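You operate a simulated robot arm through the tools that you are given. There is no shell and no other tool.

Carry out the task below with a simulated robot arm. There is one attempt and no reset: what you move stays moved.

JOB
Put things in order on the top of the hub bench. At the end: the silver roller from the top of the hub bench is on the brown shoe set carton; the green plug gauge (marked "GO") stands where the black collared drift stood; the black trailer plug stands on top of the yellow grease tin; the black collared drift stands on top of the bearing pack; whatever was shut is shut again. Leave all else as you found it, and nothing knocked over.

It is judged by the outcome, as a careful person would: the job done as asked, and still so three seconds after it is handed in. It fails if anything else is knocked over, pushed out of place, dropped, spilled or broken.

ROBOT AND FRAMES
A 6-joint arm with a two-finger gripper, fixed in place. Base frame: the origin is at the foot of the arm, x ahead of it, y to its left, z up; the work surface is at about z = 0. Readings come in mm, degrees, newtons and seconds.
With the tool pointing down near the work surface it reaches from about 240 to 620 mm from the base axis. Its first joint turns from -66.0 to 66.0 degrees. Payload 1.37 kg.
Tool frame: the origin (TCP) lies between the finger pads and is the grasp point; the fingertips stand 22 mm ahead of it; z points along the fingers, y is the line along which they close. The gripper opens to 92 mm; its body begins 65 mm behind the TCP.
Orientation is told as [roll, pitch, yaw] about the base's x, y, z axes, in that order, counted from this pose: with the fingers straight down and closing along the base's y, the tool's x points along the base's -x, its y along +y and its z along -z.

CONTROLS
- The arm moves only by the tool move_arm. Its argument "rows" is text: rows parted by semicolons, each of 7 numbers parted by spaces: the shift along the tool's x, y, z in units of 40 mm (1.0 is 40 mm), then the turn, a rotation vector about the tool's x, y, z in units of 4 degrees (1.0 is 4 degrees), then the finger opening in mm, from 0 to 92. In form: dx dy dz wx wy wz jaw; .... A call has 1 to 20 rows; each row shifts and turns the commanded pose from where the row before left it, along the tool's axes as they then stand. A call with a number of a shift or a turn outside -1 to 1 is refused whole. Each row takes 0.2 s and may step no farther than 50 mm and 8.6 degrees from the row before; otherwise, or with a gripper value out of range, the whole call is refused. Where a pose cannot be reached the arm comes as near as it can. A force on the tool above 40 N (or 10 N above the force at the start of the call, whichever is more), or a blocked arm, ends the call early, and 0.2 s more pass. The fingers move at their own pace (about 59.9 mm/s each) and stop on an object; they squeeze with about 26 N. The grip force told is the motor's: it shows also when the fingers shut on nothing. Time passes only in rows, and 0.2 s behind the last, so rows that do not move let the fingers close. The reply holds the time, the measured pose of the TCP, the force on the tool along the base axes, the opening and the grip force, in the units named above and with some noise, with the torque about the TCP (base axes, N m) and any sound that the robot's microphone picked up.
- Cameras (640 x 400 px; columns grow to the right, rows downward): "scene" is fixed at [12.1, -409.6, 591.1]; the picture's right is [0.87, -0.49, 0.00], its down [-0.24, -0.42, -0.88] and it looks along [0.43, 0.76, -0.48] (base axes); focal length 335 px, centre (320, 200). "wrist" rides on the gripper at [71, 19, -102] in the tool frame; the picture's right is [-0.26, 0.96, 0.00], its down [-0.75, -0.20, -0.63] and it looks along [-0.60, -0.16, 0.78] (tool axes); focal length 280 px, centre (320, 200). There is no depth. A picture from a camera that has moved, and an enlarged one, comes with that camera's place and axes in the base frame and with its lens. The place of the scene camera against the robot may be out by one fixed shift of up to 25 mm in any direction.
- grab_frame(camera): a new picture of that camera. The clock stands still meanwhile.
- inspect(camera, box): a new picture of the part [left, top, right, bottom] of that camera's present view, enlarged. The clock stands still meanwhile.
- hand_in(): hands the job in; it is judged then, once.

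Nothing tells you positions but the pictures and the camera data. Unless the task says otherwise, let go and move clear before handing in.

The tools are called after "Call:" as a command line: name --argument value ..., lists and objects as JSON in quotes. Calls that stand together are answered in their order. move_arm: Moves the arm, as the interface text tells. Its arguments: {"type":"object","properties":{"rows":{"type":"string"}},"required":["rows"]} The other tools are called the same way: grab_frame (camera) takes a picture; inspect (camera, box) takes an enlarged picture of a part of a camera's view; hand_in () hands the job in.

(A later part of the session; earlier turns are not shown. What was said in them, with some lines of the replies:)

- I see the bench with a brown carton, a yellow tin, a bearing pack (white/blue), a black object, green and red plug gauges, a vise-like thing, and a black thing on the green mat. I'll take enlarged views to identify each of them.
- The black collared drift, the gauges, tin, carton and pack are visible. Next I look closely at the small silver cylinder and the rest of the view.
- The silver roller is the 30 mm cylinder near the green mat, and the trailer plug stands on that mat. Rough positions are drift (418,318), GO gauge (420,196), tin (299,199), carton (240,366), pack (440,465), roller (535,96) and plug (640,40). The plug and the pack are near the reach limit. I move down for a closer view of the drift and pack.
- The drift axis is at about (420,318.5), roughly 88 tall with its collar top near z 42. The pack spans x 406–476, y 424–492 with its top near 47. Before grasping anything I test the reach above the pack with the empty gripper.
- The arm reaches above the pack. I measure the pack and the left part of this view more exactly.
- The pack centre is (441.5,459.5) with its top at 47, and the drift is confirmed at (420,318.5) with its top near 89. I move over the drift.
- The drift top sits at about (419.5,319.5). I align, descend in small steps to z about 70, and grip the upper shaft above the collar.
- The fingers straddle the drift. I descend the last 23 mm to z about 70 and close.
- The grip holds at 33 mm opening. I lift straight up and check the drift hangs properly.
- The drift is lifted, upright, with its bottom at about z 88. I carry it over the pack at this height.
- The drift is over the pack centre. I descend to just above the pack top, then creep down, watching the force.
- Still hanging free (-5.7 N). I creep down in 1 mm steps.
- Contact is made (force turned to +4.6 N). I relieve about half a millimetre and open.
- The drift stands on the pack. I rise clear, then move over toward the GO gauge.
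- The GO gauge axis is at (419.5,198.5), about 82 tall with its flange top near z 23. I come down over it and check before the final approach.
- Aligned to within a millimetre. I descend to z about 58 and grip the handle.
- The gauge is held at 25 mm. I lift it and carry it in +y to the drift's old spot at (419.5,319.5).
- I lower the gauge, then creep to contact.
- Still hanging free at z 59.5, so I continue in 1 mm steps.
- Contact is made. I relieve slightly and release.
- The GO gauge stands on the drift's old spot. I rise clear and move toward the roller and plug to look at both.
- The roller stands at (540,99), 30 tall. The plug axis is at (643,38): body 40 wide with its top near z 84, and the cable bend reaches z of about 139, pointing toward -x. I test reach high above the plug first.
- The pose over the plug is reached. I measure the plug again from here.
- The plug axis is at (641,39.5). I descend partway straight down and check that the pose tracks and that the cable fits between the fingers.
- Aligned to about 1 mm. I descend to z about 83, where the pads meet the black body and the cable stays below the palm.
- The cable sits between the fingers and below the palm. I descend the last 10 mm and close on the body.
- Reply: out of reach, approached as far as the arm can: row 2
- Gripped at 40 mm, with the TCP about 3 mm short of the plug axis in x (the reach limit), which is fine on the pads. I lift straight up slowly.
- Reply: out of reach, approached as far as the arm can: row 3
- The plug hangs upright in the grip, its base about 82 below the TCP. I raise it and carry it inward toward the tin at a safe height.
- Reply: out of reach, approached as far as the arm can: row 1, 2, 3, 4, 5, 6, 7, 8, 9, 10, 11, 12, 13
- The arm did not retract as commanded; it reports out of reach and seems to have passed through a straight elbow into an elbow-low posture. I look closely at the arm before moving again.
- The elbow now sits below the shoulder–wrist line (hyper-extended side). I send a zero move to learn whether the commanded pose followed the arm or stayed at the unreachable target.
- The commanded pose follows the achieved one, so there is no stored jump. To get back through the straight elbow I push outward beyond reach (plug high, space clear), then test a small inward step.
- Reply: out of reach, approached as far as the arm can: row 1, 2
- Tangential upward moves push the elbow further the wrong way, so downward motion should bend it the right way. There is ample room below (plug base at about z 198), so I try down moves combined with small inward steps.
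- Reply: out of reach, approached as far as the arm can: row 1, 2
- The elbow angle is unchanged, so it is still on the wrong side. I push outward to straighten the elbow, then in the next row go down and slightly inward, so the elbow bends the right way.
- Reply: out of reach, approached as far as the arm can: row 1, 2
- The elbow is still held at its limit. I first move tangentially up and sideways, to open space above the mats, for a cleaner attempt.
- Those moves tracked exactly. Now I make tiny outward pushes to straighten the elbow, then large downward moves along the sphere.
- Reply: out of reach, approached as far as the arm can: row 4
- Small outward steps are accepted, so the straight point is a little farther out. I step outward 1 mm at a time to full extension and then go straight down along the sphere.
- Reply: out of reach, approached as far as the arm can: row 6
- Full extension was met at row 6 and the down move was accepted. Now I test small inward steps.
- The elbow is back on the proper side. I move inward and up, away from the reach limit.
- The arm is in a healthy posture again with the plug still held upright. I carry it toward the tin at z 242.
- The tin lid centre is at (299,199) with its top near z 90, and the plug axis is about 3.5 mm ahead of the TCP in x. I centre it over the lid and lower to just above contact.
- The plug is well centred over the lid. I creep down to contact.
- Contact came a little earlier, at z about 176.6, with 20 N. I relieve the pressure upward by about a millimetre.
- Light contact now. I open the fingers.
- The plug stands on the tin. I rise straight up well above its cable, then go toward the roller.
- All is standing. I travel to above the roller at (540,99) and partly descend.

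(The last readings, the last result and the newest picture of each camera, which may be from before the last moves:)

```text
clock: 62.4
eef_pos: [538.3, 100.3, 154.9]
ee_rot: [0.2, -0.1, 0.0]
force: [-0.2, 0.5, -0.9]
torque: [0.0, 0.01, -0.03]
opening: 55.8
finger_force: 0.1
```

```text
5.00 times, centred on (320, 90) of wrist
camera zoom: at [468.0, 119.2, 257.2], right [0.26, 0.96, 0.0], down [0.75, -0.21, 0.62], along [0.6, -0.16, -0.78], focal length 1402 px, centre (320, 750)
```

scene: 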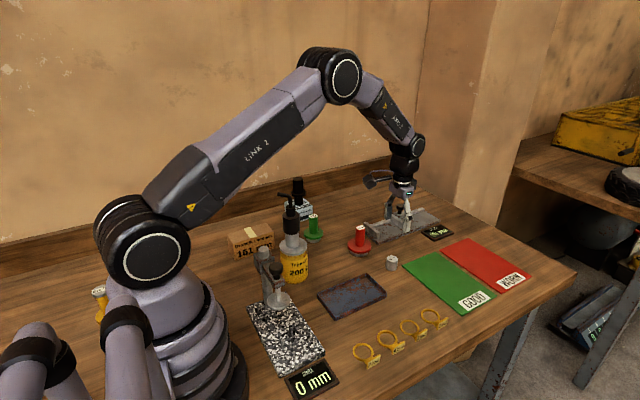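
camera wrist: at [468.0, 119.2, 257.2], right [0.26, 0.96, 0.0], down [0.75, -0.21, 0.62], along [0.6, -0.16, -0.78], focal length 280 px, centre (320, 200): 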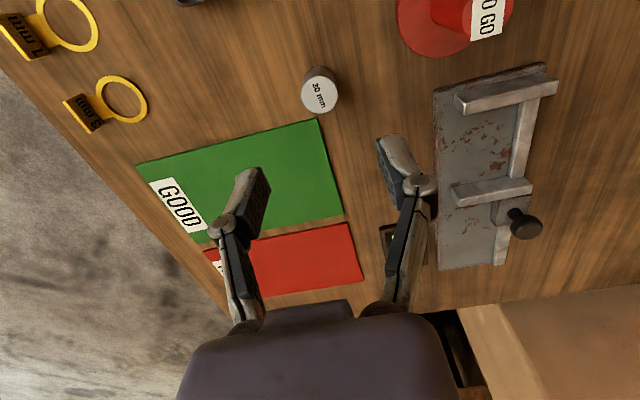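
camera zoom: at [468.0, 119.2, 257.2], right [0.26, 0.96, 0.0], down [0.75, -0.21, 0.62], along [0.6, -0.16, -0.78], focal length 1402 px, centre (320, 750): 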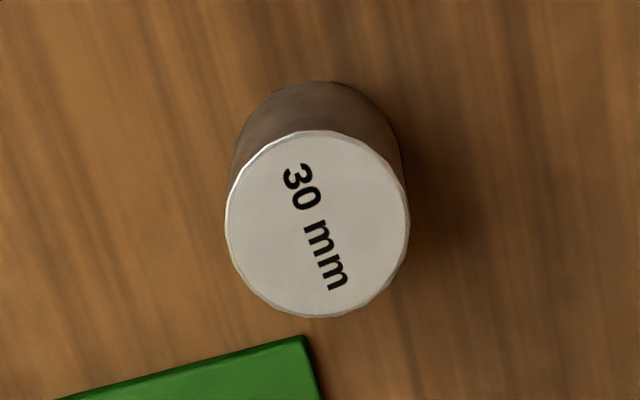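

The roller is at (539.6,99.1). I align, descend most of the way and check.

Call:
move_arm --rows "-0.03 -0.03 0.6 0 0 0 56; 0 0 0.7 0 0 0 56; 0 0 0.7 0 0 0 56; 0 0 0.4 0 0 0 56; 0 0 0 0 0 0 56; 0 0 0 0 0 0 56"

Call:
grab_frame --camera "wrist"

Call:
inspect --camera "scene" --box '[350, 190, 450, 290]'

```text
clock: 63.8
eef_pos: [539.6, 98.6, 58.0]
ee_rot: [0.2, 0.0, 0.0]
force: [0.7, -0.3, 0.7]
torque: [-0.01, -0.02, 0.01]
opening: 56.1
finger_force: 0.0
```

```text
taken
camera wrist: at [469.5, 117.3, 160.9], right [0.26, 0.96, 0.0], down [0.75, -0.21, 0.62], along [0.6, -0.16, -0.78], focal length 280 px, centre (320, 200)
```

wrist: 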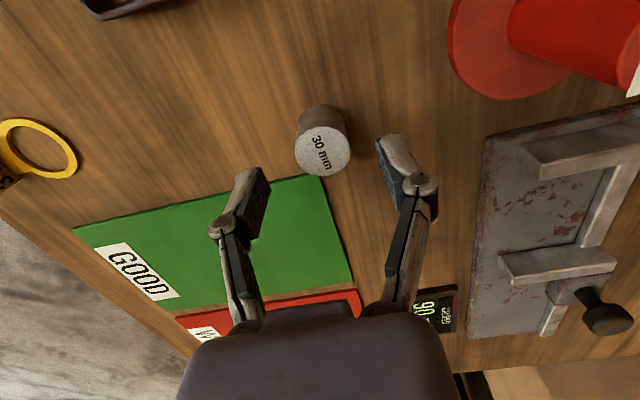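

```text
4.00 times, centred on (400, 240) of scene
camera zoom: at [12.1, -409.6, 591.1], right [0.87, -0.49, 0.0], down [-0.24, -0.42, -0.88], along [0.43, 0.76, -0.48], focal length 1342 px, centre (0, 40)
```

zoom: 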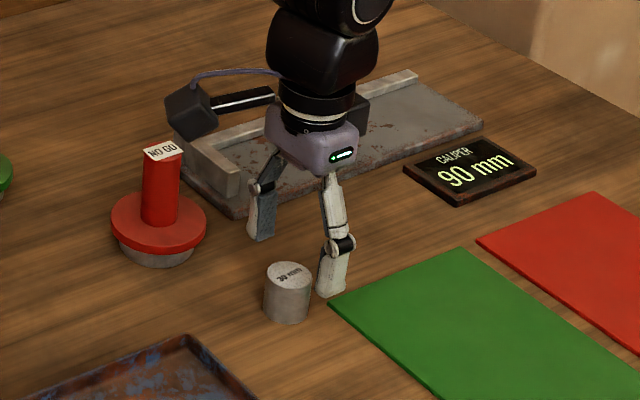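

Aligned. I descend to z about 26 (tips about 4 mm above the bench) and grip.

Call:
move_arm --rows "0 0.01 0.4 0 0 0 56; 0 0 0.3 0 0 0 56; 0 0 0.1 0 0 0 56; 0 0 0 0 0 0 56; 0 0 0 0 0 0 42; 0 0 0 0 0 0 32; 0 0 0 0 0 0 18; 0 0 0 0 0 0 18"

Call:
inspect --camera "scene" --box '[350, 190, 450, 290]'

Call:
grab_frame --camera "wrist"

```text
clock: 65.6
eef_pos: [539.0, 99.0, 27.2]
ee_rot: [0.3, 0.0, 0.0]
force: [-0.6, 1.0, 0.6]
torque: [-0.05, 0.01, 0.01]
opening: 29.5
finger_force: 26.3
```

```text
4.00 times, centred on (400, 240) of scene
camera zoom: at [12.1, -409.6, 591.1], right [0.87, -0.49, 0.0], down [-0.24, -0.42, -0.88], along [0.43, 0.76, -0.48], focal length 1342 px, centre (0, 40)
```

zoom: 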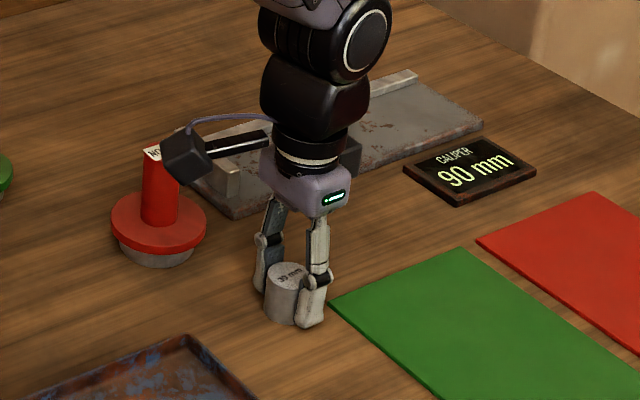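

```text
taken
camera wrist: at [469.3, 118.2, 128.8], right [0.26, 0.96, 0.0], down [0.75, -0.21, 0.62], along [0.6, -0.16, -0.78], focal length 280 px, centre (320, 200)
```

wrist: 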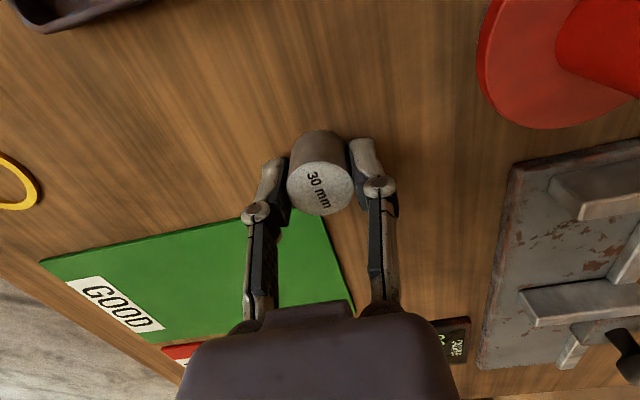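

The roller is held. I lift and check.

Call:
move_arm --rows "0 0 -0.2 0 0 0 18; 0 0 -0.6 0 0 0 18; 0 0 -0.8 0 0 0 18; 0 0 -0.9 0 0 0 18; 0 0 -0.9 0 0 0 18; 0 0 -0.8 0 0 0 18; 0 0 -0.3 0 0 0 18; 0 0 0 0 0 0 18"

Call:
grab_frame --camera "wrist"

```text
clock: 67.4
eef_pos: [540.4, 97.6, 204.8]
ee_rot: [0.2, 0.0, 0.1]
force: [-0.5, -0.2, -2.0]
torque: [0.02, 0.02, -0.01]
opening: 29.2
finger_force: 26.5
```

```text
taken
camera wrist: at [469.1, 117.3, 308.2], right [0.26, 0.96, 0.0], down [0.75, -0.21, 0.62], along [0.6, -0.16, -0.78], focal length 280 px, centre (320, 200)
```

wrist: 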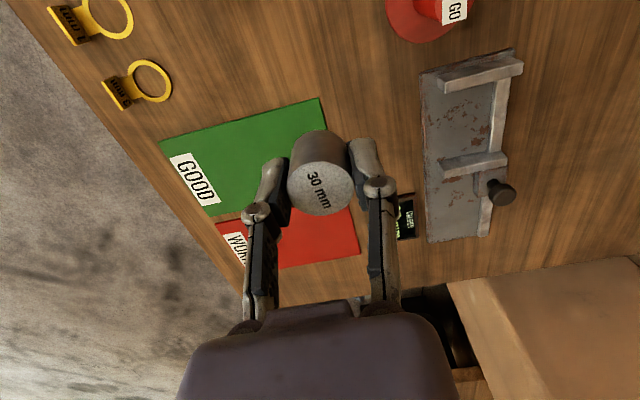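

The roller is held firmly. I carry it around to the carton, staying well away from the plug on the tin.

Call:
move_arm --rows "0.3 0.6 0 0 0 0 18; 0.36 0.76 0 0 0 0 18; 0.36 0.76 0 0 0 0 18; 0.36 0.76 0 0 0 0 18; 0.36 0.76 0 0 0 0 18; 0.36 0.76 0 0 0 0 18; 0.4 0.7 0 0 0 0 18; 0.7 0.3 0 0 0 0 18; 0.75 0.22 0 0 0 0 18; 0.75 0.2 0 0 0 0 18; 0.75 0.2 0 0 0 0 18; 0.7 0.2 0 0 0 0 18; 0.4 0.1 0 0 0 0 18; 0 0 0 0 0 0 18; 0 0 0 0 0 0 18"

Call:
grab_frame --camera "wrist"

Call:
grab_frame --camera "scene"

```text
clock: 70.6
eef_pos: [278.9, 350.8, 206.5]
ee_rot: [0.2, 0.0, 0.1]
force: [0.8, -0.2, -1.1]
torque: [0.01, -0.03, 0.02]
opening: 29.1
finger_force: 26.1
```

```text
taken
camera wrist: at [207.8, 370.1, 309.1], right [0.26, 0.96, 0.0], down [0.75, -0.21, 0.62], along [0.6, -0.16, -0.78], focal length 280 px, centre (320, 200)
```

wrist: 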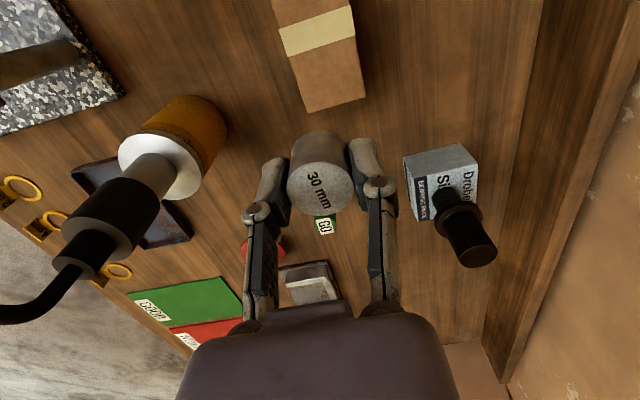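

```text
taken
```

scene: 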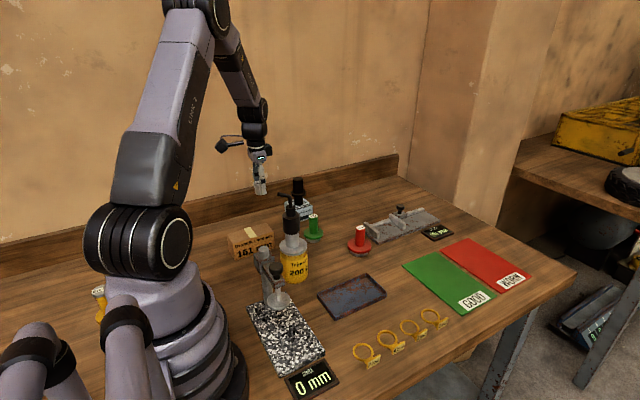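

Call:
inspect --camera "wrist" --box '[250, 0, 390, 140]'

Call:
inspect --camera "scene" --box '[210, 140, 310, 280]'

```text
2.86 times, centred on (320, 70) of wrist
camera zoom: at [207.8, 370.1, 309.1], right [0.26, 0.96, 0.0], down [0.75, -0.21, 0.62], along [0.6, -0.16, -0.78], focal length 801 px, centre (320, 571)
```

zoom: 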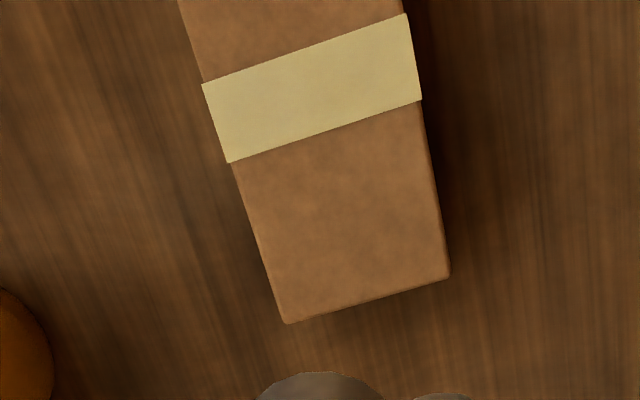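

```text
2.86 times, centred on (260, 210) of scene
camera zoom: at [12.1, -409.6, 591.1], right [0.87, -0.49, 0.0], down [-0.24, -0.42, -0.88], along [0.43, 0.76, -0.48], focal length 958 px, centre (491, 171)
```

zoom: 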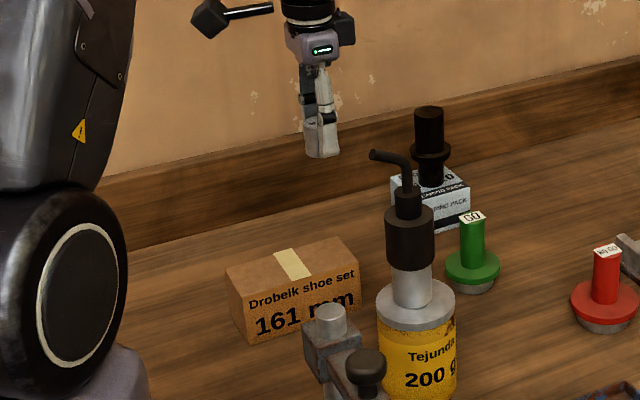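

The carton top spans about x 181–301, y 333–387, tape in the middle at x 227–254, with its top between z 50 and 61. I'll set the roller on bare cardboard at (273,360), descending first to z 105 and then creeping by force.

Call:
move_arm --rows "0.15 0.23 0.3 0 0 0 18; 0 0 0.6 0 0 0 18; 0 0 0.7 0 0 0 18; 0 0 0.6 0 0 0 18; 0 0 0.3 0 0 0 18; 0 0 0 0 0 0 18; 0 0 0 0 0 0 18"

Call:
grab_frame --camera "wrist"

Call:
inspect --camera "scene" --box '[210, 170, 310, 280]'

```text
clock: 72.2
eef_pos: [271.9, 361.5, 107.6]
ee_rot: [0.2, 0.0, 0.0]
force: [-1.3, 0.1, -1.4]
torque: [-0.01, -0.03, -0.04]
opening: 29.2
finger_force: 25.9
```

```text
taken
camera wrist: at [201.2, 380.6, 209.5], right [0.26, 0.96, 0.0], down [0.75, -0.21, 0.62], along [0.6, -0.16, -0.78], focal length 280 px, centre (320, 200)
```

wrist: 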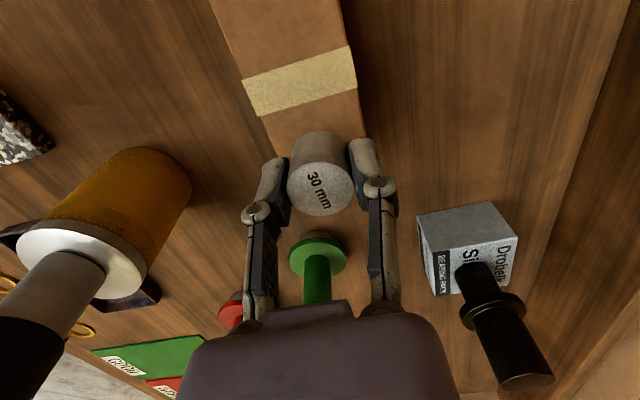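

```text
3.64 times, centred on (260, 225) of scene
camera zoom: at [12.1, -409.6, 591.1], right [0.87, -0.49, 0.0], down [-0.24, -0.42, -0.88], along [0.43, 0.76, -0.48], focal length 1220 px, centre (538, 109)
```

zoom: 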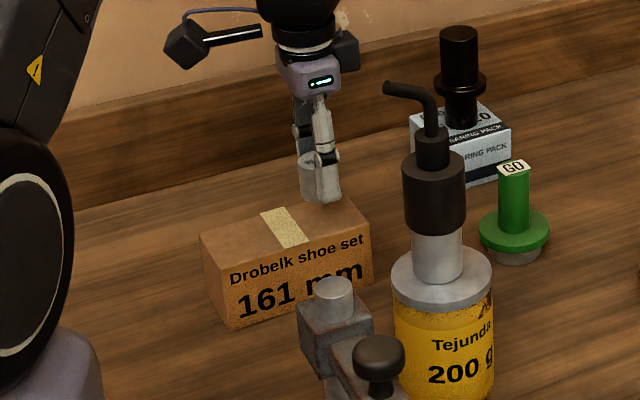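

It sits over the right part of the carton. I come down in small steps, watching the force.

Call:
move_arm --rows "0 -0.02 0.15 0 0 0 18; 0 0 0.15 0 0 0 18; 0 0 0.05 0 0 0 18; 0 0 0 0 0 0 18"

```text
clock: 73.2
eef_pos: [272.5, 360.9, 92.0]
ee_rot: [0.2, 0.0, -0.1]
force: [-0.6, -0.3, -1.4]
torque: [0.05, 0.03, -0.02]
opening: 29.0
finger_force: 25.8
```

Call:
move_arm --rows "0 0 0.04 0 0 0 18; 0 0 0.04 0 0 0 18; 0 0 0 0 0 0 18"

Call:
inspect --camera "scene" --box '[230, 190, 310, 260]'

```text
clock: 74.0
eef_pos: [271.9, 361.5, 89.3]
ee_rot: [0.1, 0.0, 0.0]
force: [-0.9, 0.0, -1.5]
torque: [0.0, -0.01, -0.01]
opening: 28.9
finger_force: 25.9
```

```text
5.71 times, centred on (270, 225) of scene
camera zoom: at [12.1, -409.6, 591.1], right [0.87, -0.49, 0.0], down [-0.24, -0.42, -0.88], along [0.43, 0.76, -0.48], focal length 1916 px, centre (606, 57)
```

zoom: 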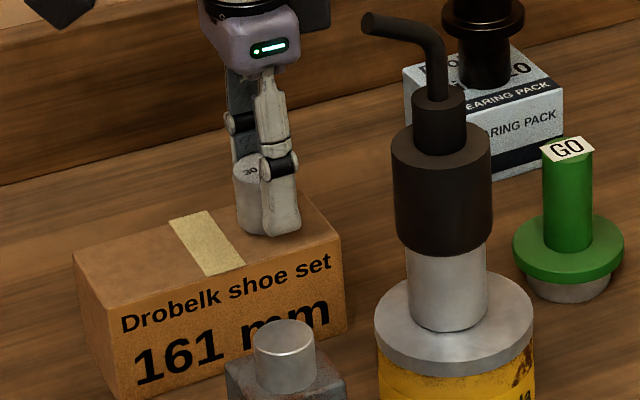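

Call:
move_arm --rows "0 0 0.03 0 0 0 18; 0 0 0.03 0 0 0 18; 0 0 0 0 0 0 18"

```text
clock: 74.8
eef_pos: [273.7, 361.2, 85.9]
ee_rot: [0.3, -0.1, 0.0]
force: [-0.1, 0.0, -1.1]
torque: [-0.04, 0.01, 0.03]
opening: 29.3
finger_force: 26.0
```

Still free at z 86, so I keep creeping.

Call:
move_arm --rows "0 0 0.03 0 0 0 18; 0 0 0.03 0 0 0 18; 0 0 0 0 0 0 18"

```text
clock: 75.6
eef_pos: [272.2, 361.7, 85.5]
ee_rot: [0.2, 0.0, 0.0]
force: [-1.2, -7.0, 20.8]
torque: [-0.21, 0.01, 0.01]
opening: 29.3
finger_force: 26.6
```

Contact at z about 85.5. I relieve the pressure a little before opening.

Call:
move_arm --rows "0 0 -0.025 0 0 0 18; 0 0 0 0 0 0 18"

```text
clock: 76.2
eef_pos: [272.2, 361.7, 85.2]
ee_rot: [0.2, 0.0, 0.0]
force: [1.2, 1.6, 3.0]
torque: [0.08, -0.09, 0.0]
opening: 29.3
finger_force: 25.9
```

Call:
move_arm --rows "0 0 0 0 0 0 33; 0 0 0 0 0 0 38; 0 0 0 0 0 0 46; 0 0 0 0 0 0 56; 0 0 0 0 0 0 60; 0 0 0 0 0 0 60"

Call:
grab_frame --camera "wrist"

Call:
inspect --camera "scene" --box '[230, 190, 310, 260]'

```text
clock: 77.6
eef_pos: [271.8, 361.0, 85.3]
ee_rot: [0.3, -0.1, 0.1]
force: [0.3, -0.2, -1.4]
torque: [0.0, 0.0, 0.0]
opening: 60.1
finger_force: 0.1
```

```text
taken
camera wrist: at [201.1, 379.8, 188.0], right [0.26, 0.96, 0.0], down [0.75, -0.21, 0.62], along [0.6, -0.16, -0.78], focal length 280 px, centre (320, 200)
```

wrist: 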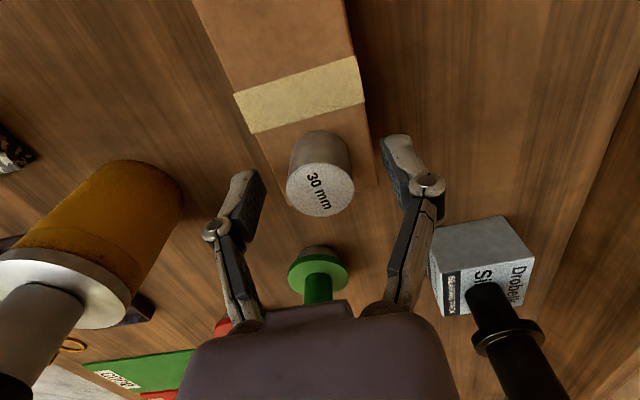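

```text
5.71 times, centred on (270, 225) of scene
camera zoom: at [12.1, -409.6, 591.1], right [0.87, -0.49, 0.0], down [-0.24, -0.42, -0.88], along [0.43, 0.76, -0.48], focal length 1916 px, centre (606, 57)
```

zoom: 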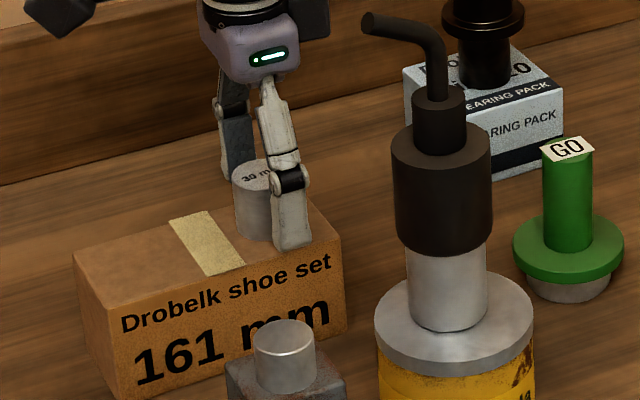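

The roller stands on the carton. I rise straight up, well clear.

Call:
move_arm --rows "0 0 -0.3 0 0 0 60; 0 0 -0.5 0 0 0 60; 0 0 -0.7 0 0 0 60; 0 0 -0.8 0 0 0 60; 0 0 -0.9 0 0 0 60; 0 0 -0.9 0 0 0 60; 0 0 -0.9 0 0 0 60; 0 0 -0.8 0 0 0 60; 0 0 0 0 0 0 60; 0 0 0 0 0 0 60"

Call:
grab_frame --camera "scene"

Call:
grab_frame --camera "wrist"

Call:
inspect --camera "scene" --box '[220, 165, 400, 290]'

Call:
inspect --camera "scene" --box '[340, 190, 540, 315]'

Call:
inspect --camera "scene" --box '[220, 240, 460, 390]'

```text
clock: 79.8
eef_pos: [272.4, 358.0, 316.9]
ee_rot: [0.2, 0.0, 0.1]
force: [0.3, 0.6, 0.2]
torque: [0.0, -0.01, 0.02]
opening: 59.9
finger_force: 0.0
```

```text
taken
```

scene: 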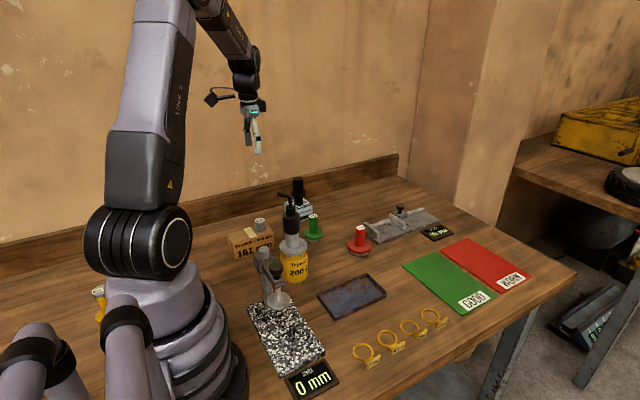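

```text
taken
camera wrist: at [202.5, 378.0, 419.3], right [0.26, 0.96, 0.0], down [0.75, -0.21, 0.62], along [0.6, -0.16, -0.78], focal length 280 px, centre (320, 200)
```

wrist: 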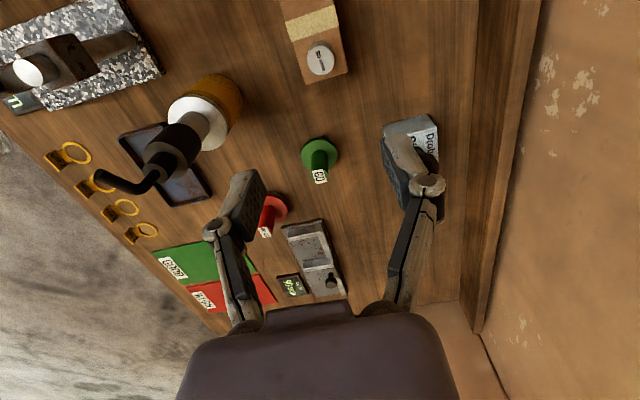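

```text
3.20 times, centred on (310, 228) of scene
camera zoom: at [12.1, -409.6, 591.1], right [0.87, -0.49, 0.0], down [-0.24, -0.42, -0.88], along [0.43, 0.76, -0.48], focal length 1073 px, centre (352, 112)
```

zoom: 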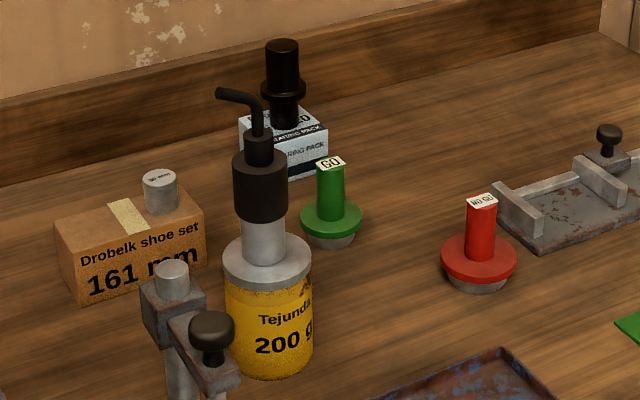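

```text
3.20 times, centred on (440, 252) of scene
camera zoom: at [12.1, -409.6, 591.1], right [0.87, -0.49, 0.0], down [-0.24, -0.42, -0.88], along [0.43, 0.76, -0.48], focal length 1073 px, centre (-64, 32)
```

zoom: 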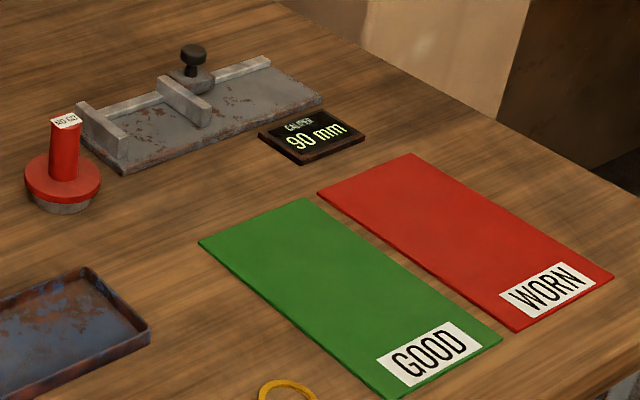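

```text
2.67 times, centred on (340, 315) of scene
camera zoom: at [12.1, -409.6, 591.1], right [0.87, -0.49, 0.0], down [-0.24, -0.42, -0.88], along [0.43, 0.76, -0.48], focal length 894 px, centre (267, -107)
```

zoom: 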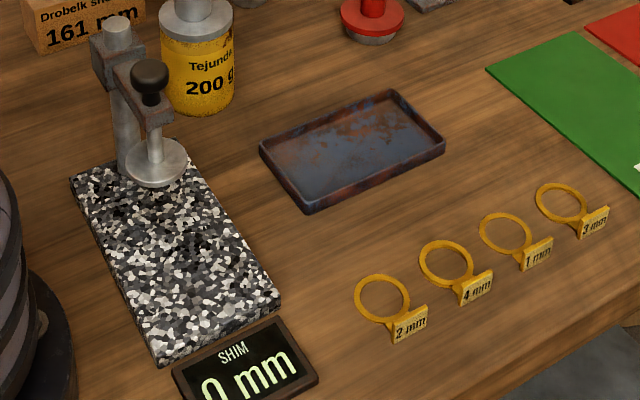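

All four items are where they should be: roller on the shoe set carton, GO gauge on the drift's old spot, plug on the grease tin and drift on the bearing pack. Everything else matches the first pictures, nothing was opened, and the gripper is empty and clear, so I hand in.

Call:
hand_in

```text
The job is handed in.
```

The four items are placed as asked, and the job is handed in. The last pictures show everything standing and the gripper empty and clear:

- **Silver roller:** it stands on the brown shoe set carton, on bare cardboard to one side of the tape.
- **Green GO gauge:** it stands where the black collared drift stood, to within a couple of millimetres by my measurements.
- **Black trailer plug:** it stands upright, close to the centre of the yellow grease tin's lid.
- **Black collared drift:** it stands near the centre of the bearing pack.

Nothing had to be opened, so nothing needed shutting again. The red gauge, mats, caliper fixture, tray, rings and shim stand look the same as in the first pictures.

While I carried the plug, the arm's elbow locked straight at the edge of its reach. It took several small moves to free it. The plug stayed gripped and well above everything on the bench throughout.
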